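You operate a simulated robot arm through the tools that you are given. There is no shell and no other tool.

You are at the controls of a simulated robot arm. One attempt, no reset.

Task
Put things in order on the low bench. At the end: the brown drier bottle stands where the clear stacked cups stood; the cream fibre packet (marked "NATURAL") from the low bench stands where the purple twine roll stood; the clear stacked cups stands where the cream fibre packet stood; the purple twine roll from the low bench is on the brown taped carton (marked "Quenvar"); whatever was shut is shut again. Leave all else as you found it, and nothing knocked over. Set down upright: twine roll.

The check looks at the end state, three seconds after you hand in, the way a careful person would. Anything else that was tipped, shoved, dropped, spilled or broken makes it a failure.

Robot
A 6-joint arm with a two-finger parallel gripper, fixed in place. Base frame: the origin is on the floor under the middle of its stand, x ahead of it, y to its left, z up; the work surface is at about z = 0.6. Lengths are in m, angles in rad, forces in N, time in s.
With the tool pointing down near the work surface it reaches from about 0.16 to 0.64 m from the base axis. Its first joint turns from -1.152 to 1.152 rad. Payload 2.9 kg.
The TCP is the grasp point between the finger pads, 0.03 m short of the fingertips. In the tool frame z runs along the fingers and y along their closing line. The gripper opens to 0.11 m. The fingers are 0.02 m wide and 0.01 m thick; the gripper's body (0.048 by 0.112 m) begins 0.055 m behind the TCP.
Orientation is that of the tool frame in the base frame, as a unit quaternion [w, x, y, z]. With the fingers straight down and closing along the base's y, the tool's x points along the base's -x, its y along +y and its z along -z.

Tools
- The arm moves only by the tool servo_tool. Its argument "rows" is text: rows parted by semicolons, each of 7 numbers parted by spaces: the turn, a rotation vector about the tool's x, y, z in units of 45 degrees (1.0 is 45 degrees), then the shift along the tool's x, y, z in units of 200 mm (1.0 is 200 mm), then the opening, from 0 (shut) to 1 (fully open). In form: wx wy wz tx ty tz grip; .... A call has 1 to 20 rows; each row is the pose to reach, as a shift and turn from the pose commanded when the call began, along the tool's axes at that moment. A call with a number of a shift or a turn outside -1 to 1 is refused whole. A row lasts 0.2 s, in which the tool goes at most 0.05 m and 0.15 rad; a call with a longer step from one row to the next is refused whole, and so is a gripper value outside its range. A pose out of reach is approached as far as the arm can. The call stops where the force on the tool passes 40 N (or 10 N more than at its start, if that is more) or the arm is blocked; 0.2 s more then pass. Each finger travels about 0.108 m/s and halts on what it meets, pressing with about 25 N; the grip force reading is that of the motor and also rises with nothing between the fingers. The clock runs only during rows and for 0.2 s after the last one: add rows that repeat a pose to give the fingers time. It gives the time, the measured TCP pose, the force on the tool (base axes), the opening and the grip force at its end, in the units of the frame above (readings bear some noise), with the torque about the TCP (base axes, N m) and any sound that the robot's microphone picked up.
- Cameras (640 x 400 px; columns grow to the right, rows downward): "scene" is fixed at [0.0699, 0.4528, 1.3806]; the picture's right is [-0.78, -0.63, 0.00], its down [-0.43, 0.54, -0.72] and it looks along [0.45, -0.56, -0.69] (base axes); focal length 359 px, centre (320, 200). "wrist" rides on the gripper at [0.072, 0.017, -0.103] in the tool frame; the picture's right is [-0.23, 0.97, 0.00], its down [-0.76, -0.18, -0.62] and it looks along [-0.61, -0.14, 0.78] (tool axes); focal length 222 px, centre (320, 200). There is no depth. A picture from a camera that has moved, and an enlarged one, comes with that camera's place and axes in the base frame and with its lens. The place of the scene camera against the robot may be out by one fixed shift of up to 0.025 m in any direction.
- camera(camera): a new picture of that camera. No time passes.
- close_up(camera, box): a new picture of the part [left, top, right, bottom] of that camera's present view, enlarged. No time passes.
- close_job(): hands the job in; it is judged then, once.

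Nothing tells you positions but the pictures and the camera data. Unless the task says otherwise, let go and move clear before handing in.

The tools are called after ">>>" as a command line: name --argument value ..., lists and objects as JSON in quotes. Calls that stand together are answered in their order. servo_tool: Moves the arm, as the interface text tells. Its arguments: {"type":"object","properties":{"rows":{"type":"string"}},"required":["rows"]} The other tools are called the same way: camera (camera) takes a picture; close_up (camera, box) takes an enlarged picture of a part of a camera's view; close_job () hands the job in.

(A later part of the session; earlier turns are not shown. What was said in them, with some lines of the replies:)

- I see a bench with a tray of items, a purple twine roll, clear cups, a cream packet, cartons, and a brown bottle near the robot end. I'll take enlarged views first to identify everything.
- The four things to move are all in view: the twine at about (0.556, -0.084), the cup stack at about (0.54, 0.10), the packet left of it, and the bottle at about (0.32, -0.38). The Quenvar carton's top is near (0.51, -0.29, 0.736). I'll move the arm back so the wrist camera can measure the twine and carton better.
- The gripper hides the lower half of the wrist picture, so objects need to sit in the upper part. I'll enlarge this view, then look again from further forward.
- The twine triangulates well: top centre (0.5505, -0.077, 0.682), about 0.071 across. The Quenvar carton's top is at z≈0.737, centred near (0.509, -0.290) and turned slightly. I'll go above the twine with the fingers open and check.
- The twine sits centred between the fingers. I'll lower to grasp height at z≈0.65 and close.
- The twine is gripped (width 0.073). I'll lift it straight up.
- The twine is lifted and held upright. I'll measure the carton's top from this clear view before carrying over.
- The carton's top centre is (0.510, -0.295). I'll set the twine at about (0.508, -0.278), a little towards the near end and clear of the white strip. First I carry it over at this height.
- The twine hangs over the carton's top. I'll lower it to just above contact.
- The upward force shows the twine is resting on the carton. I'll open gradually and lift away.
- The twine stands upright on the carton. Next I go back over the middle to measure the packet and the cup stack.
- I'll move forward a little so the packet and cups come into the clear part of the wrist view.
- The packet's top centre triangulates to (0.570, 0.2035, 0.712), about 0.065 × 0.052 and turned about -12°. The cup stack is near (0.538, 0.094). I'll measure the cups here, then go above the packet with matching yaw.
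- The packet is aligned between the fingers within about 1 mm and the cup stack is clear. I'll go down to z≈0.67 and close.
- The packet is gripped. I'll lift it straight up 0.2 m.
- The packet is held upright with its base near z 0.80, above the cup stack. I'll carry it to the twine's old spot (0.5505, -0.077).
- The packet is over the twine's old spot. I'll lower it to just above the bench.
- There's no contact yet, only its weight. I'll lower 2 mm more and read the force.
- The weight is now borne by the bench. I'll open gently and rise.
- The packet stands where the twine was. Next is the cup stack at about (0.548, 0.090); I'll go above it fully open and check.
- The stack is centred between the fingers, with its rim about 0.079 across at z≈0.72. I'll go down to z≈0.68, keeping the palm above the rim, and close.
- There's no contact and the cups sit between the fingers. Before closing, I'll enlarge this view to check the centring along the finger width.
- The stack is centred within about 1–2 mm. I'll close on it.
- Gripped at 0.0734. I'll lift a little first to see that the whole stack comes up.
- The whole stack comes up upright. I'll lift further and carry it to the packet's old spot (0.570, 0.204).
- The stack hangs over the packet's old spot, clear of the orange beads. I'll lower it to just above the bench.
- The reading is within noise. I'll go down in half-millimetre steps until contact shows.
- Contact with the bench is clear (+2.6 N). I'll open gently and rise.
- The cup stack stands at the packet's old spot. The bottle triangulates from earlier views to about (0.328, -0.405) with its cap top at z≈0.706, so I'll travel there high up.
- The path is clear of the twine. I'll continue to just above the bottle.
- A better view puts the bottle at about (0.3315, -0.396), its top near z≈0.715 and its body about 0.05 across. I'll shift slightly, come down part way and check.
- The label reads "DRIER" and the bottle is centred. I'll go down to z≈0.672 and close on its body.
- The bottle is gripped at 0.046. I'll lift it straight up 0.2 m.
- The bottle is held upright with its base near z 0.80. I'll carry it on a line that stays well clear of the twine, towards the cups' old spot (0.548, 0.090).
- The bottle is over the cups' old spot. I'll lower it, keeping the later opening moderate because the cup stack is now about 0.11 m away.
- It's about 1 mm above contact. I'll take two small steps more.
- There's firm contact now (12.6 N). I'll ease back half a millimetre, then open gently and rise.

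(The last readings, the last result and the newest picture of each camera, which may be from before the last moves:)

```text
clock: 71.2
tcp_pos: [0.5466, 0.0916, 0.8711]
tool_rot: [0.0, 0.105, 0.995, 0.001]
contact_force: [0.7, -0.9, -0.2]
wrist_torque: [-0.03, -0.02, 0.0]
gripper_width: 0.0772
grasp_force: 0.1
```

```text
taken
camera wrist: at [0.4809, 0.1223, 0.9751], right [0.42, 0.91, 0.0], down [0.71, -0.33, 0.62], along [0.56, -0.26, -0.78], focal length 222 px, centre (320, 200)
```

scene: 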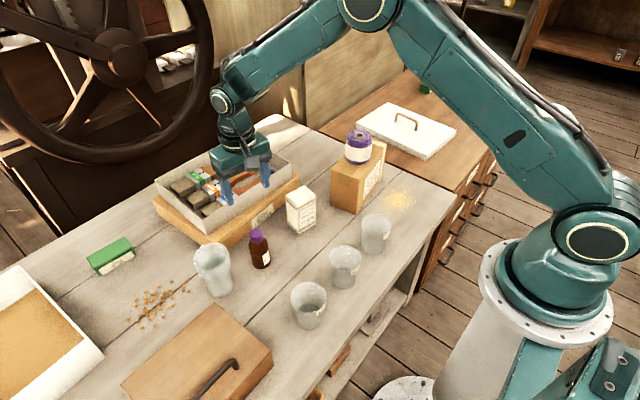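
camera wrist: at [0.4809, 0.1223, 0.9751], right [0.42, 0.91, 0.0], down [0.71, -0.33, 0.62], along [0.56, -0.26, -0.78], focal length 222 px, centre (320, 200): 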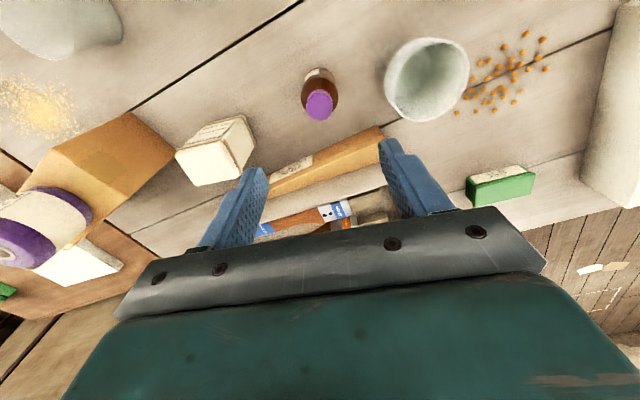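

All four items look right. I'll raise the arm clear and check each one close up before handing in.

>>> servo_tool --rows "0 0 0 0.1 0 -0.15 0.7; 0 0 0 0.25 0 -0.3 0.7; 0 0 0 0.4 0 -0.45 0.7; 0 0 0 0.55 0 -0.55 0.7; 0 0 0 0.55 0 -0.55 0.7"

>>> close_up --camera "scene" --box '[180, 120, 420, 300]'

>>> camera --camera "scene"

>>> camera --camera "wrist"

```text
clock: 72.4
tcp_pos: [0.4399, 0.1142, 0.9815]
tool_rot: [0.0, 0.104, 0.995, -0.001]
contact_force: [-0.4, -0.3, 0.9]
wrist_torque: [-0.01, -0.03, 0.03]
gripper_width: 0.0768
grasp_force: 0.0
```

```text
2.22 times, centred on (300, 210) of scene
camera zoom: at [0.0699, 0.4528, 1.3806], right [-0.78, -0.63, 0.0], down [-0.43, 0.54, -0.72], along [0.45, -0.56, -0.69], focal length 797 px, centre (364, 178)
```

zoom: 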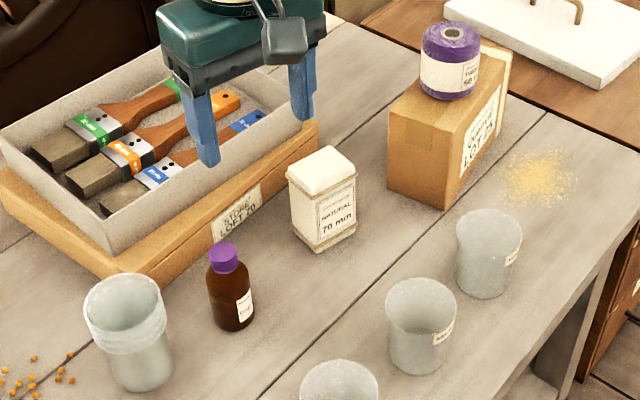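

```text
taken
```

scene: 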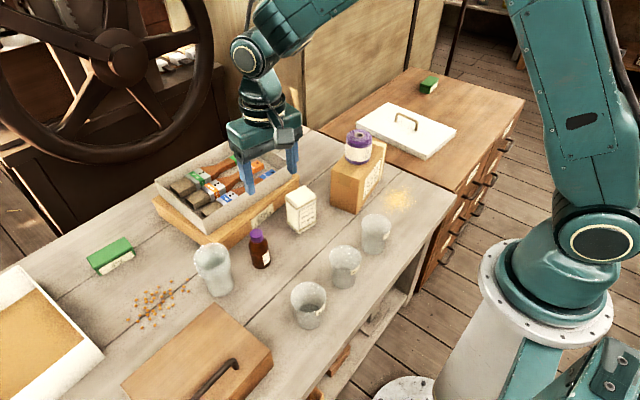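

```text
taken
camera wrist: at [0.3737, 0.1452, 1.0849], right [0.42, 0.91, 0.0], down [0.71, -0.33, 0.62], along [0.56, -0.26, -0.78], focal length 222 px, centre (320, 200)
```

wrist: 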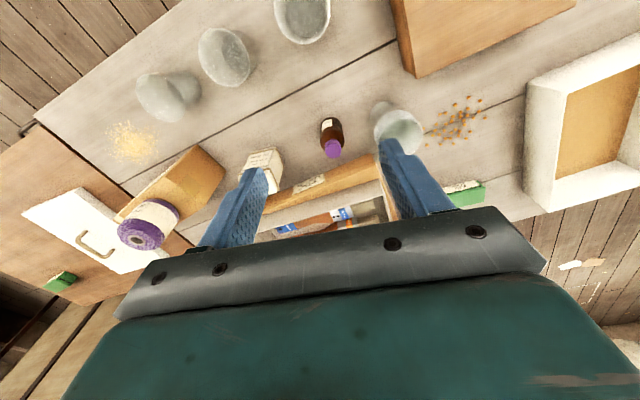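

The twine stands upright on the Quenvar carton, and the packet, cup stack and bottle stand at their target spots. Everything else looks undisturbed, nothing was opened, and the arm is clear, so I'm handing in.

>>> close_job

```text
The job is handed in.
```

I've moved all four things and handed the job in. In the last pictures before handing in, everything stands where you asked:

- **Twine roll:** upright on top of the Quenvar carton, a little towards its near end.
- **Fibre packet:** standing where the twine roll was.
- **Stacked cups:** standing where the packet was, still nested and clear of the orange beads.
- **Drier bottle:** standing where the cups were. I checked its label before lifting it.

I opened nothing, so nothing needed shutting again. The other cups, the tray of brushes, the spills and the boxes look as they did at the start, and the arm was clear of everything when I handed in. I haven't been told the result of the check.
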